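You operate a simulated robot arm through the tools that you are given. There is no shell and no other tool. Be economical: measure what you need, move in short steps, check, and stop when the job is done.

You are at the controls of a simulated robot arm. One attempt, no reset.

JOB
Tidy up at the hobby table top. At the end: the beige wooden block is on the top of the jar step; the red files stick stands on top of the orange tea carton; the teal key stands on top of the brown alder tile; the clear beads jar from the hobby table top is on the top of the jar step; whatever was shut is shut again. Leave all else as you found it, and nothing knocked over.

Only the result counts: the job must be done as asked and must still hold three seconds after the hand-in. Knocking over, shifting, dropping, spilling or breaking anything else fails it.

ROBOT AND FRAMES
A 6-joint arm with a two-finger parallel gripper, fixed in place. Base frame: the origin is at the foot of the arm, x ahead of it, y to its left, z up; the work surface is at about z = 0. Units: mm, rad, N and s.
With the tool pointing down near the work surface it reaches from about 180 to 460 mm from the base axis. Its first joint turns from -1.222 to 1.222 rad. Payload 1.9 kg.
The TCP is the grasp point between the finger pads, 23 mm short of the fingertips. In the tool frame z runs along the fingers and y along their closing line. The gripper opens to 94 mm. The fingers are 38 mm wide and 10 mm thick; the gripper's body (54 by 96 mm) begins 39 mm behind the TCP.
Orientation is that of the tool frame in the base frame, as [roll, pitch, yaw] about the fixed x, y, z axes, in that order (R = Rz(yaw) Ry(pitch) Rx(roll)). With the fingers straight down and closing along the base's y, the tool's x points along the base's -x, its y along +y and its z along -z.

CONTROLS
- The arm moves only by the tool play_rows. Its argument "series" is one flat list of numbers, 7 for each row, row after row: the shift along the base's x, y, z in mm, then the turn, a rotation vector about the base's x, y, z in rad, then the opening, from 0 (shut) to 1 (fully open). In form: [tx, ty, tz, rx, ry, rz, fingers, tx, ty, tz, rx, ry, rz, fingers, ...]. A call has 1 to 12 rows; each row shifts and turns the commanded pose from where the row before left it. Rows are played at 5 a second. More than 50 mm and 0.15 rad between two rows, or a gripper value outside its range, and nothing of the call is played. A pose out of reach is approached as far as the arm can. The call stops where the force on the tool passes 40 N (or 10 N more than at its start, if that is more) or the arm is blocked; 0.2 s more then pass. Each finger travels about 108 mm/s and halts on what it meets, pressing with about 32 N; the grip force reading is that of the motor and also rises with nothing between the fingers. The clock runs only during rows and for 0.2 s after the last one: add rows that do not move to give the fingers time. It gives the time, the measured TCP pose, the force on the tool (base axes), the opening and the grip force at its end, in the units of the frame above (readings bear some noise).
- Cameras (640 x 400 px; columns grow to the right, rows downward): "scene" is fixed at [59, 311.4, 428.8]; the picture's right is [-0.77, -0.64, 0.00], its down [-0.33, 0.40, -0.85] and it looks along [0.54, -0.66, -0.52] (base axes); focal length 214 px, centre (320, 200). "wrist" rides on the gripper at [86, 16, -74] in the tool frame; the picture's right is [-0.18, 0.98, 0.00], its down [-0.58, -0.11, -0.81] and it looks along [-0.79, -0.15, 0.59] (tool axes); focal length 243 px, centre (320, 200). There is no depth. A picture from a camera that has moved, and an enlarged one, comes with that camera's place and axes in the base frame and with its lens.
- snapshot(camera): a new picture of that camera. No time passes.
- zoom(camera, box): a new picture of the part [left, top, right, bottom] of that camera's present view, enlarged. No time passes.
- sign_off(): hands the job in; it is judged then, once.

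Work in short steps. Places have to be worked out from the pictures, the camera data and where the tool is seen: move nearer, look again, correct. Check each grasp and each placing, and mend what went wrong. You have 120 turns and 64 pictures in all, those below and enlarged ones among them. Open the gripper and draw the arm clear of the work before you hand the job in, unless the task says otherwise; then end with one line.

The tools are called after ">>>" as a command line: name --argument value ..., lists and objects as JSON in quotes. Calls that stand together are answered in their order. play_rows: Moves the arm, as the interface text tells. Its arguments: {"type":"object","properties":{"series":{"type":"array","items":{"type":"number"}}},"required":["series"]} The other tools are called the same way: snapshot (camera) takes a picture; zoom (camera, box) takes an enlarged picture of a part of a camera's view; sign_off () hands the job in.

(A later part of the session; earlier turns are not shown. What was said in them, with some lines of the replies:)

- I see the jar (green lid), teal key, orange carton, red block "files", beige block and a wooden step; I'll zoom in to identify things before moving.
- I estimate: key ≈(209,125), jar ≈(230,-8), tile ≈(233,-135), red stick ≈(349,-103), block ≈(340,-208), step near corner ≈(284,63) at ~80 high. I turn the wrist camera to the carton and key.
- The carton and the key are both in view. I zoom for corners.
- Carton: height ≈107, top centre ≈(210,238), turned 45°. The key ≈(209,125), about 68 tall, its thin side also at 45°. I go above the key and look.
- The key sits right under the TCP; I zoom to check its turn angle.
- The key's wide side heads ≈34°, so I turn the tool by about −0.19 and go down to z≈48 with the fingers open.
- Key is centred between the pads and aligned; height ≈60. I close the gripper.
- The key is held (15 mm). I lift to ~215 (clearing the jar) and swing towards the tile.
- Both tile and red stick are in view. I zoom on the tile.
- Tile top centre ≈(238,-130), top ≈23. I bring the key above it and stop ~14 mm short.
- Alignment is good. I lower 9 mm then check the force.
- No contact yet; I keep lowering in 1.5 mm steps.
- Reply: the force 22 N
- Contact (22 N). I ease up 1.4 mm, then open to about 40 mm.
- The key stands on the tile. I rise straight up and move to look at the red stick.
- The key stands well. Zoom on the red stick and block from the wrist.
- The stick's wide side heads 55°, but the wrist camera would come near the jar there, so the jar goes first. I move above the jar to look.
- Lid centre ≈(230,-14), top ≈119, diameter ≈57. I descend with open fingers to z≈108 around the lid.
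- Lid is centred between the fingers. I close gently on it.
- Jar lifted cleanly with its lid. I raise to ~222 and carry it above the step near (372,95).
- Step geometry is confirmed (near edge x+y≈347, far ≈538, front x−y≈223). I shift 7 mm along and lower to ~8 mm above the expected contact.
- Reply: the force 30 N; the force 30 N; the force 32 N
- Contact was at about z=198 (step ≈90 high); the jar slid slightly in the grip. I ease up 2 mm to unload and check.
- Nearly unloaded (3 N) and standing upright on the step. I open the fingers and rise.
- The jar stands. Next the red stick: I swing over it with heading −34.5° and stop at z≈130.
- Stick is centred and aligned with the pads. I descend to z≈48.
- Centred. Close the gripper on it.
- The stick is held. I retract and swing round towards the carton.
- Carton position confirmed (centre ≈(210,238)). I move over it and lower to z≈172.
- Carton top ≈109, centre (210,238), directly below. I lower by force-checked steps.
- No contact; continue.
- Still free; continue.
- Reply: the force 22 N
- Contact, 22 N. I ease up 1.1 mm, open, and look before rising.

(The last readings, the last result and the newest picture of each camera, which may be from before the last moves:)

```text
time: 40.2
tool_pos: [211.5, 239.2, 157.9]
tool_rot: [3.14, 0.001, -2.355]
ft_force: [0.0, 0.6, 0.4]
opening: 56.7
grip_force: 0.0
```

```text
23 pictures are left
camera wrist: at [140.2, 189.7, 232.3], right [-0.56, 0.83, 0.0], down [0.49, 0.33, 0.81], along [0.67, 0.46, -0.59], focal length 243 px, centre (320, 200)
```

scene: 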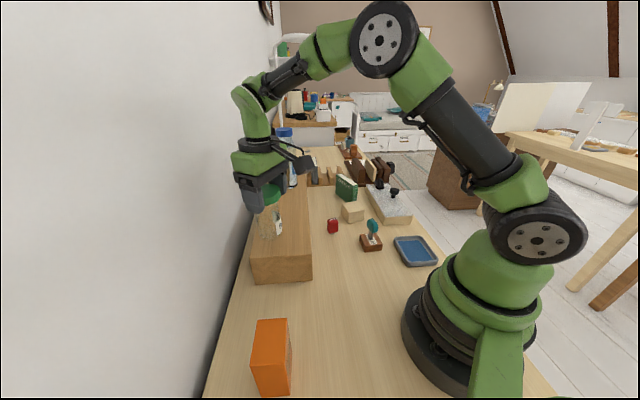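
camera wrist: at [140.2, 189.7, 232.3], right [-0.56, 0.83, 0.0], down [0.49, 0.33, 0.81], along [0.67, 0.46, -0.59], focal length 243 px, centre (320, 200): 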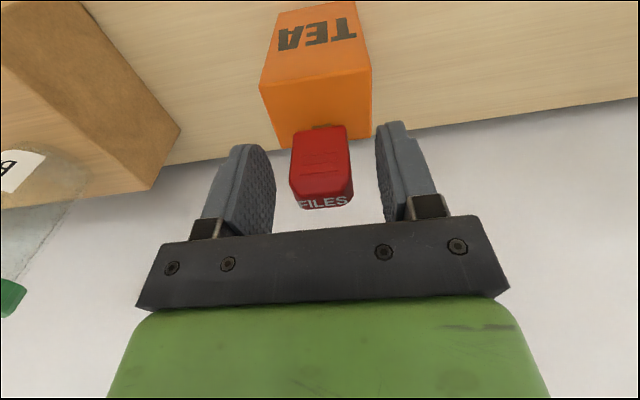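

It stands. I rise straight up and check.

>>> play_rows --series '[0, 0, 30, 0, 0, 0, 0.6, 0, 0, 45, 0, 0, 0, 0.6, -26, -64, 0, 0, 0, 0, 0.6]'

>>> snapshot --camera "scene"

```text
refused: row 3 steps farther than a row can; nothing moved
```

```text
22 pictures are left
```

scene: 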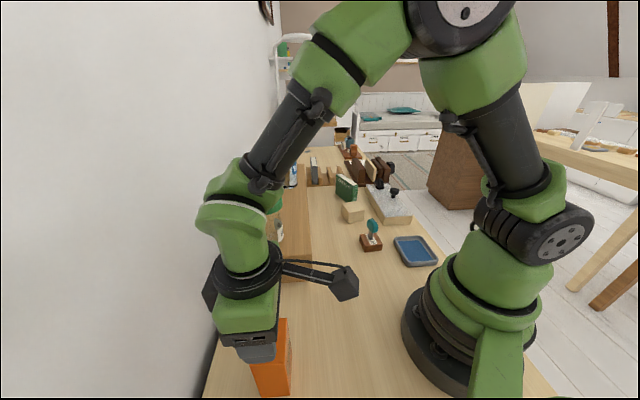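

The last shift was too long; I split it.

>>> play_rows --series '[0, 0, 30, 0, 0, 0, 0.6, 0, 0, 45, 0, 0, 0, 0.6, -13, -32, 0, 0, 0, 0, 0.6, -13, -32, 0, 0, 0, 0, 0.6, 9, -27.5, 0, 0, 0, -0.138, 0.8, 9, -27.5, 0, 0, 0, -0.138, 1, 9, -27.5, 0, 0, 0, -0.138, 1, 9, -27.5, 0, 0, 0, -0.138, 1, 9, -27.5, 0, 0, 0, -0.138, 1, 0, 0, 0, 0, 0, 0, 1]'

>>> zoom --camera "scene" --box '[200, 240, 440, 400]'

```text
time: 42.4
tool_pos: [231.0, 37.5, 234.5]
tool_rot: [3.141, 0.0, -3.05]
ft_force: [0.0, 0.0, 0.2]
opening: 94.0
grip_force: 0.0
```

```text
2.50 times, centred on (320, 320) of scene
camera zoom: at [59.0, 311.4, 428.8], right [-0.77, -0.64, 0.0], down [-0.33, 0.4, -0.85], along [0.54, -0.66, -0.52], focal length 536 px, centre (320, -100)
```

zoom: 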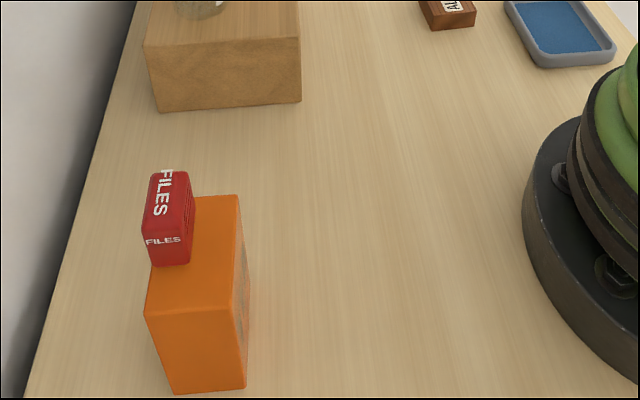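

Let me check the stick's upright state more closely.

>>> zoom --camera "scene" --box '[240, 300, 304, 340]'

>>> snapshot --camera "wrist"

```text
10.00 times, centred on (272, 320) of scene
camera zoom: at [59.0, 311.4, 428.8], right [-0.77, -0.64, 0.0], down [-0.33, 0.4, -0.85], along [0.54, -0.66, -0.52], focal length 2145 px, centre (800, -1000)
```

zoom: 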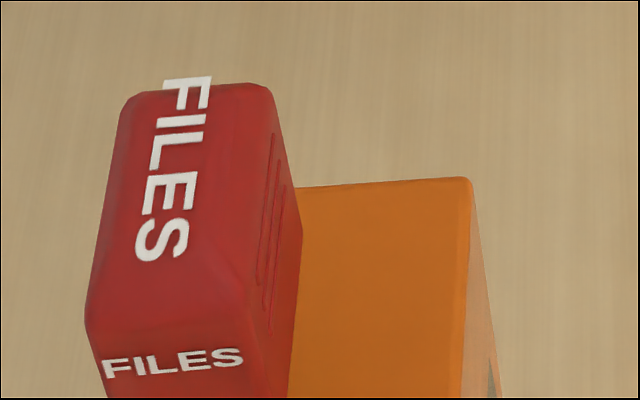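

```text
19 pictures are left
camera wrist: at [144.3, 45.7, 308.2], right [0.09, 1.0, 0.0], down [0.59, -0.05, 0.81], along [0.8, -0.07, -0.59], focal length 243 px, centre (320, 200)
```

wrist: 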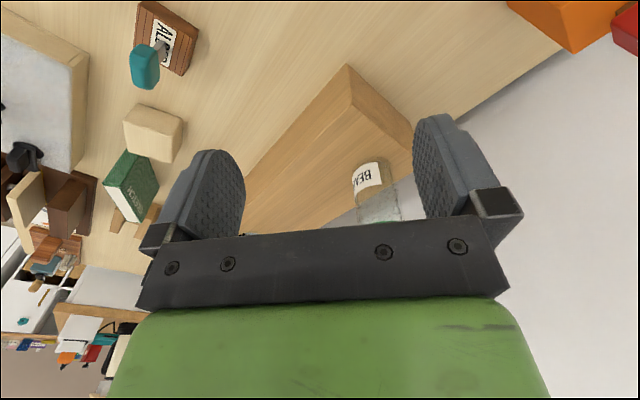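

The stick is upright on the carton. Next the beige block: centre ≈(353,-215), about 57×57×40, turned ~59°. I move above it to look.

>>> play_rows --series '[20.3, -42, -10, 0, 0, -0.1055, 1, 20.3, -42, -10, 0, 0, -0.1055, 1, 20.3, -42, -10, 0, 0, -0.1055, 1, 20.3, -42, -10, 0, 0, -0.1055, 1, 20.3, -42, -10, 0, 0, -0.1055, 1, 20.3, -42, -10, 0, 0, -0.1055, 1, 0, 0, 0, 0, 0, 0, 1]'

>>> snapshot --camera "wrist"

```text
time: 44.0
tool_pos: [352.9, -213.4, 173.0]
tool_rot: [-3.14, 0.001, 2.601]
ft_force: [0.4, -0.4, 0.1]
opening: 94.0
grip_force: 0.1
```

```text
18 pictures are left
camera wrist: at [288.4, -155.3, 247.3], right [0.66, 0.75, 0.0], down [0.44, -0.39, 0.81], along [0.6, -0.53, -0.59], focal length 243 px, centre (320, 200)
```

wrist: 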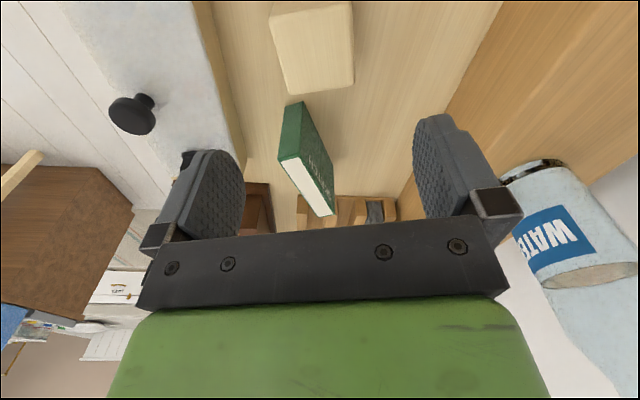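

Refined: block centre ≈(350.5,-216), edge heading 55.5°. I align and drop to z≈75, then check.

>>> play_rows --series '[-2, -2, -40, 0, 0, -0.06, 1, 0, 0, -40, 0, 0, 0, 1, 0, 0, -18, 0, 0, 0, 1, 0, 0, 0, 0, 0, 0, 1]'

>>> snapshot --camera "wrist"

>>> zoom --camera "scene" --box '[300, 150, 428, 260]'

```text
time: 45.0
tool_pos: [350.5, -214.8, 74.6]
tool_rot: [3.142, 0.0, 2.542]
ft_force: [-0.4, -0.4, -0.1]
opening: 93.8
grip_force: 0.0
```

```text
17 pictures are left
camera wrist: at [289.5, -152.9, 148.6], right [0.71, 0.71, 0.0], down [0.42, -0.42, 0.81], along [0.57, -0.57, -0.59], focal length 243 px, centre (320, 200)
```

wrist: 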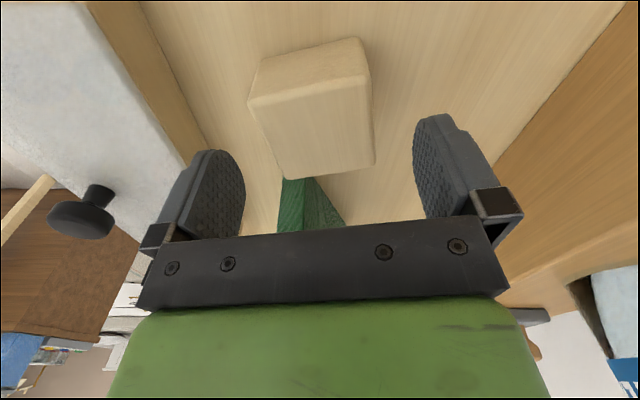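

```text
3.64 times, centred on (364, 205) of scene
camera zoom: at [59.0, 311.4, 428.8], right [-0.77, -0.64, 0.0], down [-0.33, 0.4, -0.85], along [0.54, -0.66, -0.52], focal length 780 px, centre (160, 182)
```

zoom: 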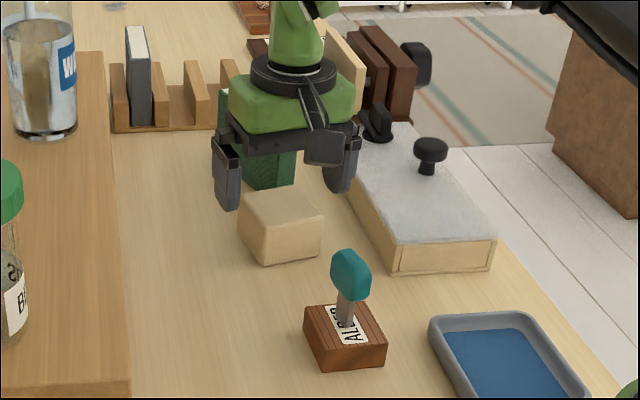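

Block centred within ~1.5 mm; small correction and descend to z≈26.

>>> play_rows --series '[0.8, -1.3, -25, 0, 0, 0.025, 1, 0, 0, -15, 0, 0, 0, 1, 0, 0, -8.5, 0, 0, 0, 1, 0, 0, 0, 0, 0, 0, 1]'

>>> snapshot --camera "wrist"

```text
time: 46.0
tool_pos: [351.1, -218.6, 26.8]
tool_rot: [-3.141, 0.002, 2.566]
ft_force: [0.1, 0.4, 0.5]
opening: 94.1
grip_force: 0.0
```

```text
15 pictures are left
camera wrist: at [288.5, -156.8, 100.5], right [0.69, 0.73, 0.0], down [0.43, -0.41, 0.81], along [0.59, -0.56, -0.59], focal length 243 px, centre (320, 200)
```

wrist: 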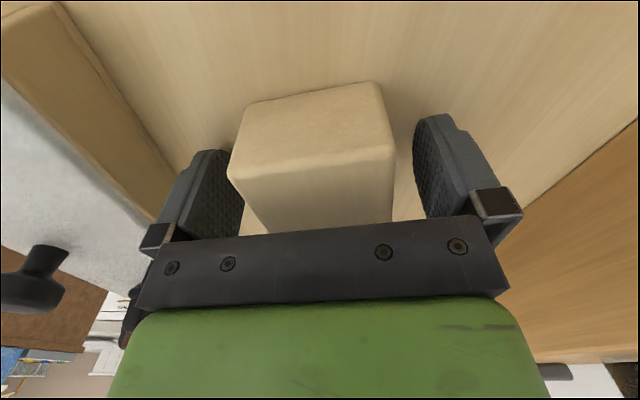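

Block sits between the pads, aligned. Close.

>>> play_rows --series '[0, 0, 0, 0, 0, 0, 0.75, 0, 0, 0, 0, 0, 0, 0.5, 0, 0, 0, 0, 0, 0, 0.4, 0, 0, 0, 0, 0, 0, 0.4]'

>>> play_rows --series '[0, 0, 15, 0, 0, 0, 0.4, 0, 0, 40, 0, 0, 0, 0.4, 0, 0, 45, 0, 0, 0, 0.4, 0, 0, 40, 0, 0, 0, 0.4, 0, 0, 0, 0, 0, 0, 0.4]'

>>> snapshot --camera "wrist"

```text
time: 47.0
tool_pos: [350.4, -216.7, 26.8]
tool_rot: [-3.141, 0.003, 2.571]
ft_force: [-0.3, -0.6, 1.0]
opening: 59.6
grip_force: 32.0
```

```text
time: 48.2
tool_pos: [350.5, -216.4, 168.0]
tool_rot: [-3.141, 0.001, 2.569]
ft_force: [-0.3, -0.3, -0.3]
opening: 59.9
grip_force: 32.0
```

```text
14 pictures are left
camera wrist: at [287.4, -156.2, 241.5], right [0.69, 0.73, 0.0], down [0.43, -0.41, 0.81], along [0.59, -0.56, -0.59], focal length 243 px, centre (320, 200)
```

wrist: 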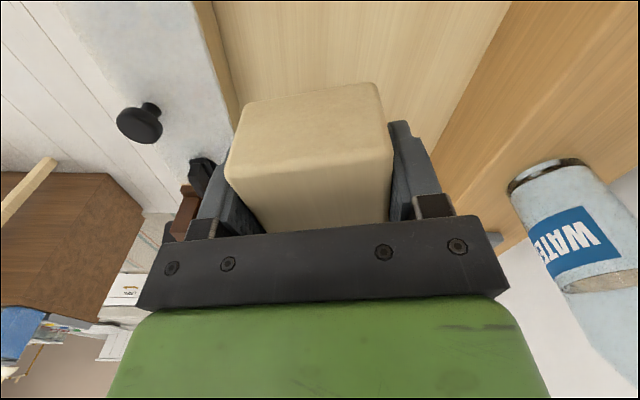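

Block held. I carry it at z≈168 to above the step at about (430,-15), heading ≈0.

>>> play_rows --series '[13.25, 33.6, 0, 0, 0, 0.09, 0.4, 13.25, 33.6, 0, 0, 0, 0.09, 0.4, 13.25, 33.6, 0, 0, 0, 0.09, 0.4, 13.25, 33.6, 0, 0, 0, 0.09, 0.4, 13.25, 33.6, 0, 0, 0, 0.09, 0.4, 13.25, 33.6, 0, 0, 0, 0.09, 0.4, 0, 0, 0, 0, 0, 0, 0.4]'

>>> snapshot --camera "wrist"

>>> zoom --camera "scene" --box '[220, 130, 380, 290]'

```text
time: 49.8
tool_pos: [430.0, -15.8, 165.9]
tool_rot: [3.141, 0.002, 3.111]
ft_force: [-0.4, -0.7, -0.4]
opening: 59.7
grip_force: 31.7
```

```text
13 pictures are left
camera wrist: at [345.8, 3.3, 240.7], right [0.22, 0.98, 0.0], down [0.58, -0.13, 0.81], along [0.79, -0.17, -0.59], focal length 243 px, centre (320, 200)
```

wrist: 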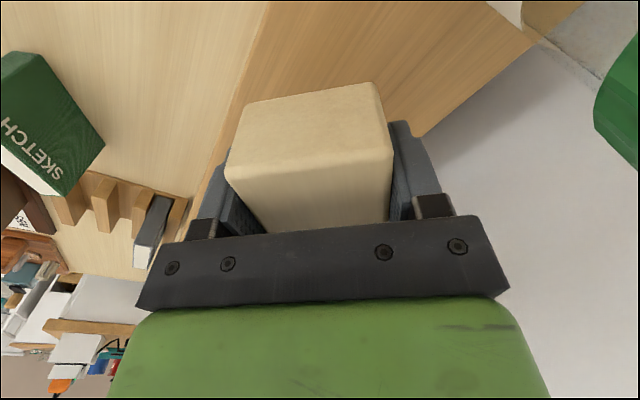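

```text
2.50 times, centred on (300, 210) of scene
camera zoom: at [59.0, 311.4, 428.8], right [-0.77, -0.64, 0.0], down [-0.33, 0.4, -0.85], along [0.54, -0.66, -0.52], focal length 536 px, centre (370, 175)
```

zoom: 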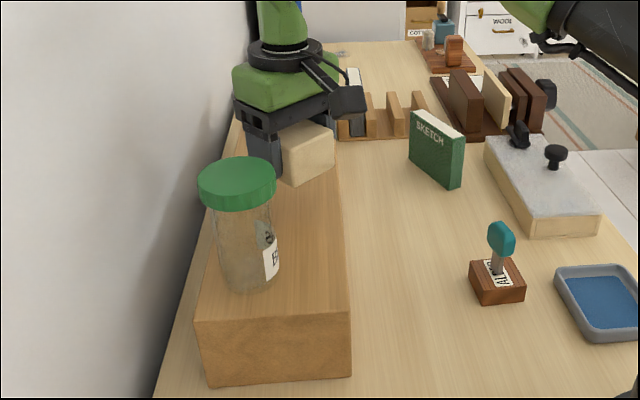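

I shift 11 mm further onto the step and lower to just above it.

>>> play_rows --series '[8, 8, -15, 0, 0, 0, 0.4, 0, 0, -15, 0, 0, 0, 0.4, 0, 0, -12, 0, 0, 0, 0.4, 0, 0, 0, 0, 0, 0, 0.4]'

>>> play_rows --series '[0, 0, -3, 0, 0, 0, 0.4, 0, 0, 0, 0, 0, 0, 0.4]'

```text
time: 50.8
tool_pos: [437.7, -8.8, 124.3]
tool_rot: [-3.141, 0.002, 3.108]
ft_force: [0.0, 0.3, -0.9]
opening: 59.5
grip_force: 32.1
```

```text
time: 51.4
tool_pos: [437.8, -7.9, 121.7]
tool_rot: [3.141, 0.002, 3.108]
ft_force: [0.4, 0.4, -0.6]
opening: 59.5
grip_force: 32.1
```

No contact yet at 122; small steps on.

>>> play_rows --series '[0, 0, -2, 0, 0, 0, 0.4, 0, 0, 0, 0, 0, 0, 0.4]'

>>> play_rows --series '[0, 0, -1.5, 0, 0, 0, 0.4, 0, 0, 0, 0, 0, 0, 0.4]'

```text
time: 52.0
tool_pos: [438.1, -6.7, 119.8]
tool_rot: [3.141, 0.002, 3.109]
ft_force: [0.0, -0.3, -0.6]
opening: 59.6
grip_force: 31.5
```

```text
time: 52.6
tool_pos: [438.5, -8.6, 118.1]
tool_rot: [3.141, 0.002, 3.109]
ft_force: [-0.2, 0.3, -0.7]
opening: 59.7
grip_force: 32.1
```

Still free at 118; continue.

>>> play_rows --series '[0, 0, -1.3, 0, 0, 0, 0.4, 0, 0, 0, 0, 0, 0, 0.4]'

>>> play_rows --series '[0, 0, -1.2, 0, 0, 0, 0.4, 0, 0, 0, 0, 0, 0, 0.4]'

```text
time: 53.2
tool_pos: [438.0, -7.8, 117.5]
tool_rot: [3.141, 0.001, 3.109]
ft_force: [-0.2, 0.5, -0.4]
opening: 59.6
grip_force: 32.0
```

```text
time: 53.8
tool_pos: [439.2, -7.0, 116.5]
tool_rot: [-3.141, 0.002, 3.108]
ft_force: [-5.2, -1.0, 14.8]
opening: 59.8
grip_force: 31.7
```

Contact. I ease up slightly, open to ~80 mm and look.

>>> play_rows --series '[0, 0, 0.6, 0, 0, 0, 0.4, 0, 0, 0, 0, 0, 0, 0.68, 0, 0, 0, 0, 0, 0, 0.76, 0, 0, 0, 0, 0, 0, 0.84, 0, 0, 0, 0, 0, 0, 0.84]'

>>> snapshot --camera "wrist"

```text
time: 55.0
tool_pos: [437.7, -8.8, 116.5]
tool_rot: [3.141, 0.002, 3.109]
ft_force: [0.0, 0.2, 0.1]
opening: 79.1
grip_force: 0.0
```

```text
11 pictures are left
camera wrist: at [353.5, 11.2, 190.5], right [0.22, 0.98, 0.0], down [0.58, -0.13, 0.81], along [0.79, -0.17, -0.59], focal length 243 px, centre (320, 200)
```

wrist: 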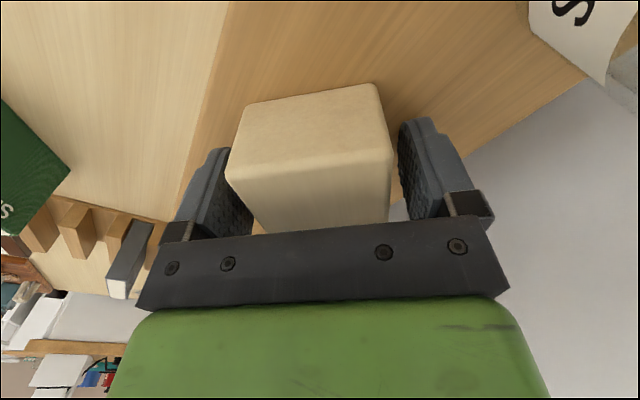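

Released, sitting flat. I rise straight up and retract.

>>> play_rows --series '[0, 0, 20, 0, 0, 0, 0.84, 0, 0, 40, 0, 0, 0, 0.84, 0, 0, 45, 0, 0, 0, 0.84, 0, 0, 40, 0, 0, 0, 0.9, -35, 0, 20, 0, 0, 0, 1, -40, 0, 20, 0, 0, 0, 1, -45, 3, 15, 0, 0, 0, 1, -45, 5, 15, 0, 0, 0, 1, 0, 0, 0, 0, 0, 0, 1]'

>>> snapshot --camera "scene"

>>> zoom --camera "scene" --box '[220, 150, 440, 290]'

>>> snapshot --camera "wrist"

```text
time: 56.5
tool_pos: [412.8, -15.6, 310.7]
tool_rot: [-3.096, -0.001, 3.089]
ft_force: [143.4, 19.4, -105.7]
opening: 94.3
grip_force: 0.0
out of reach, approached as far as the arm can: row 5, 6, 7
stopped in row 7: the force on the tool passed its limit (the readings are from after the stop); the commanded pose is now the measured one
```

```text
10 pictures are left
```

scene: 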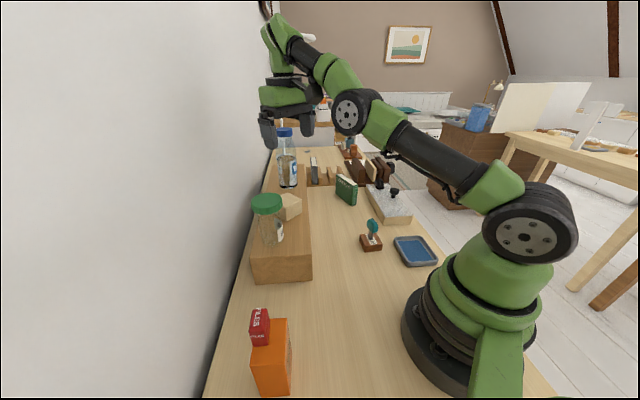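

```text
2.86 times, centred on (330, 220) of scene
camera zoom: at [59.0, 311.4, 428.8], right [-0.77, -0.64, 0.0], down [-0.33, 0.4, -0.85], along [0.54, -0.66, -0.52], focal length 613 px, centre (291, 143)
```

zoom: 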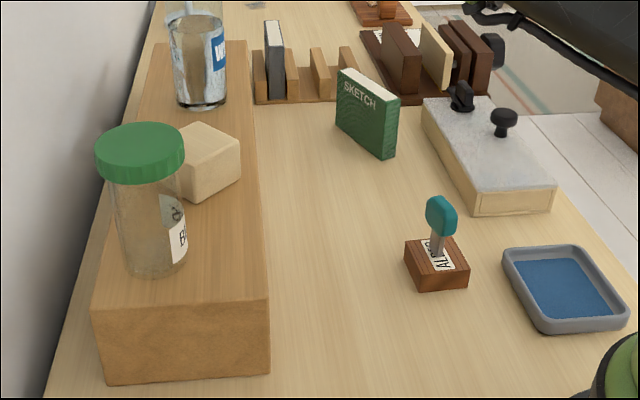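

```text
8 pictures are left
camera wrist: at [329.8, 8.5, 385.3], right [0.24, 0.97, -0.05], down [0.58, -0.1, 0.81], along [0.78, -0.22, -0.59], focal length 243 px, centre (320, 200)
```

wrist: 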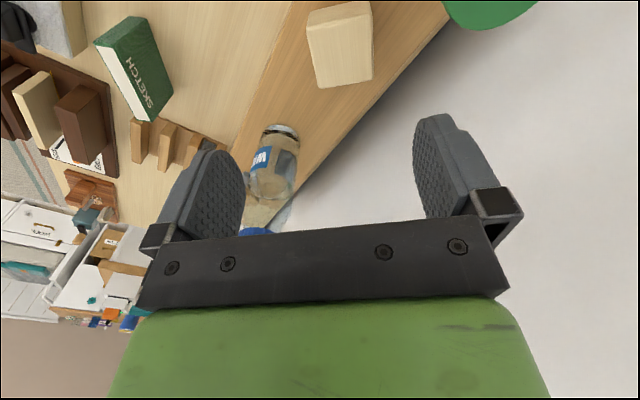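

All objects stand as they should; the stop came from the arm being at its reach limit. I retract gently inward and slightly down.

>>> play_rows --series '[0, 0, 0, 0, 0, 0, 1, -10, 0, -8, 0, 0, 0, 1, -15, 0, -6, 0, 0, 0, 1, 0, 0, 0, 0, 0, 0, 1]'

```text
time: 57.5
tool_pos: [413.5, -16.4, 311.9]
tool_rot: [-3.098, -0.001, 3.089]
ft_force: [156.5, 20.6, -92.2]
opening: 93.8
grip_force: 0.0
out of reach, approached as far as the arm can: row 2, 3
```

The arm is stretched/blocked up there; I come back down, where it was free, then pull in.

>>> play_rows --series '[10, 0, -25, 0, 0, 0, 1, 0, 0, -25, 0, 0, 0, 1, 0, 0, 0, 0, 0, 0, 1]'

>>> zoom --camera "scene" --box '[220, 0, 440, 140]'

```text
time: 58.3
tool_pos: [428.9, -15.3, 276.9]
tool_rot: [-3.1, -0.004, 3.095]
ft_force: [0.7, -0.8, 0.2]
opening: 94.2
grip_force: 0.0
out of reach, approached as far as the arm can: row 2
```

```text
2.86 times, centred on (330, 70) of scene
camera zoom: at [59.0, 311.4, 428.8], right [-0.77, -0.64, 0.0], down [-0.33, 0.4, -0.85], along [0.54, -0.66, -0.52], focal length 613 px, centre (291, 571)
```

zoom: 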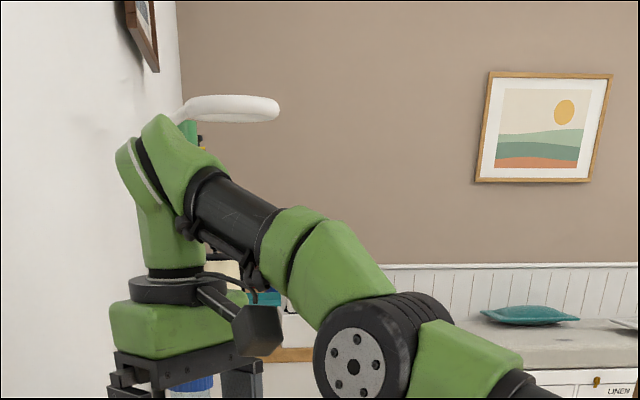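

The arm is free again (force ≈0), fingers open, well above everything (tips ≈254, jar top ≈202, block top ≈130). I hold a few still rows to confirm that it rests stably, and check all objects once more.

>>> play_rows --series '[0, 0, 0, 0, 0, 0, 1, 0, 0, 0, 0, 0, 0, 1, 0, 0, 0, 0, 0, 0, 1, 0, 0, 0, 0, 0, 0, 1]'

>>> snapshot --camera "scene"

>>> zoom --camera "scene" --box '[220, 120, 440, 260]'

```text
time: 59.3
tool_pos: [428.8, -16.1, 275.9]
tool_rot: [-3.101, -0.004, 3.093]
ft_force: [0.0, -0.6, -0.9]
opening: 94.0
grip_force: 0.0
```

```text
6 pictures are left
```

scene: 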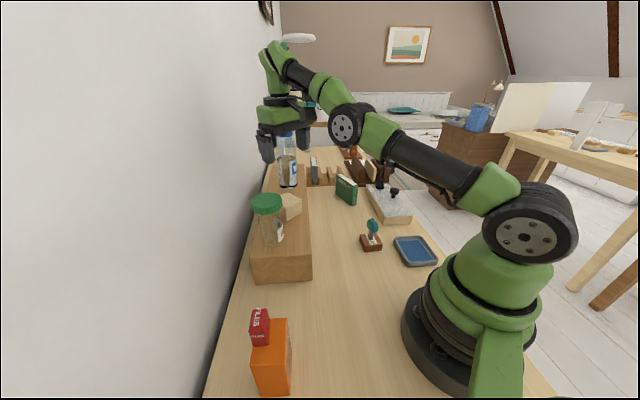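

```text
2.86 times, centred on (330, 190) of scene
camera zoom: at [59.0, 311.4, 428.8], right [-0.77, -0.64, 0.0], down [-0.33, 0.4, -0.85], along [0.54, -0.66, -0.52], focal length 613 px, centre (291, 229)
```

zoom: 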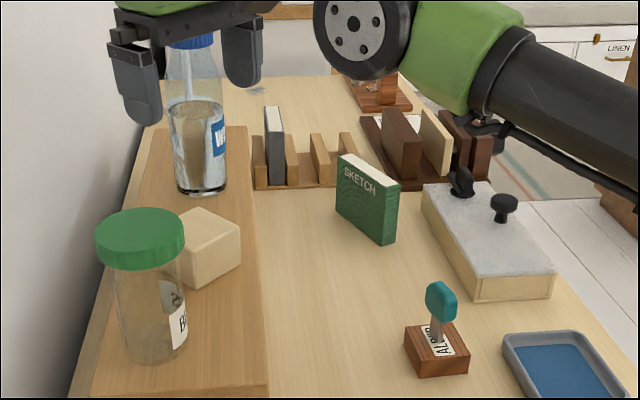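

All four items are in place and standing; the bottle, book, tray and box are unmoved; nothing was opened. The arm rests clear with an open gripper, so I hand in.

>>> sign_off

```text
The job is handed in.
```

I handed the job in. In the last pictures the beige block and the beads jar are on the jar step, the red files stick stands on the tea carton, and the teal key stands on the alder tile; nothing else looked moved, and nothing was opened. The arm did not pull back fully: while retracting it hit its reach limit and forces rose to about 150 N, most likely the arm pressing on itself. It now rests open about 125 mm above the block.
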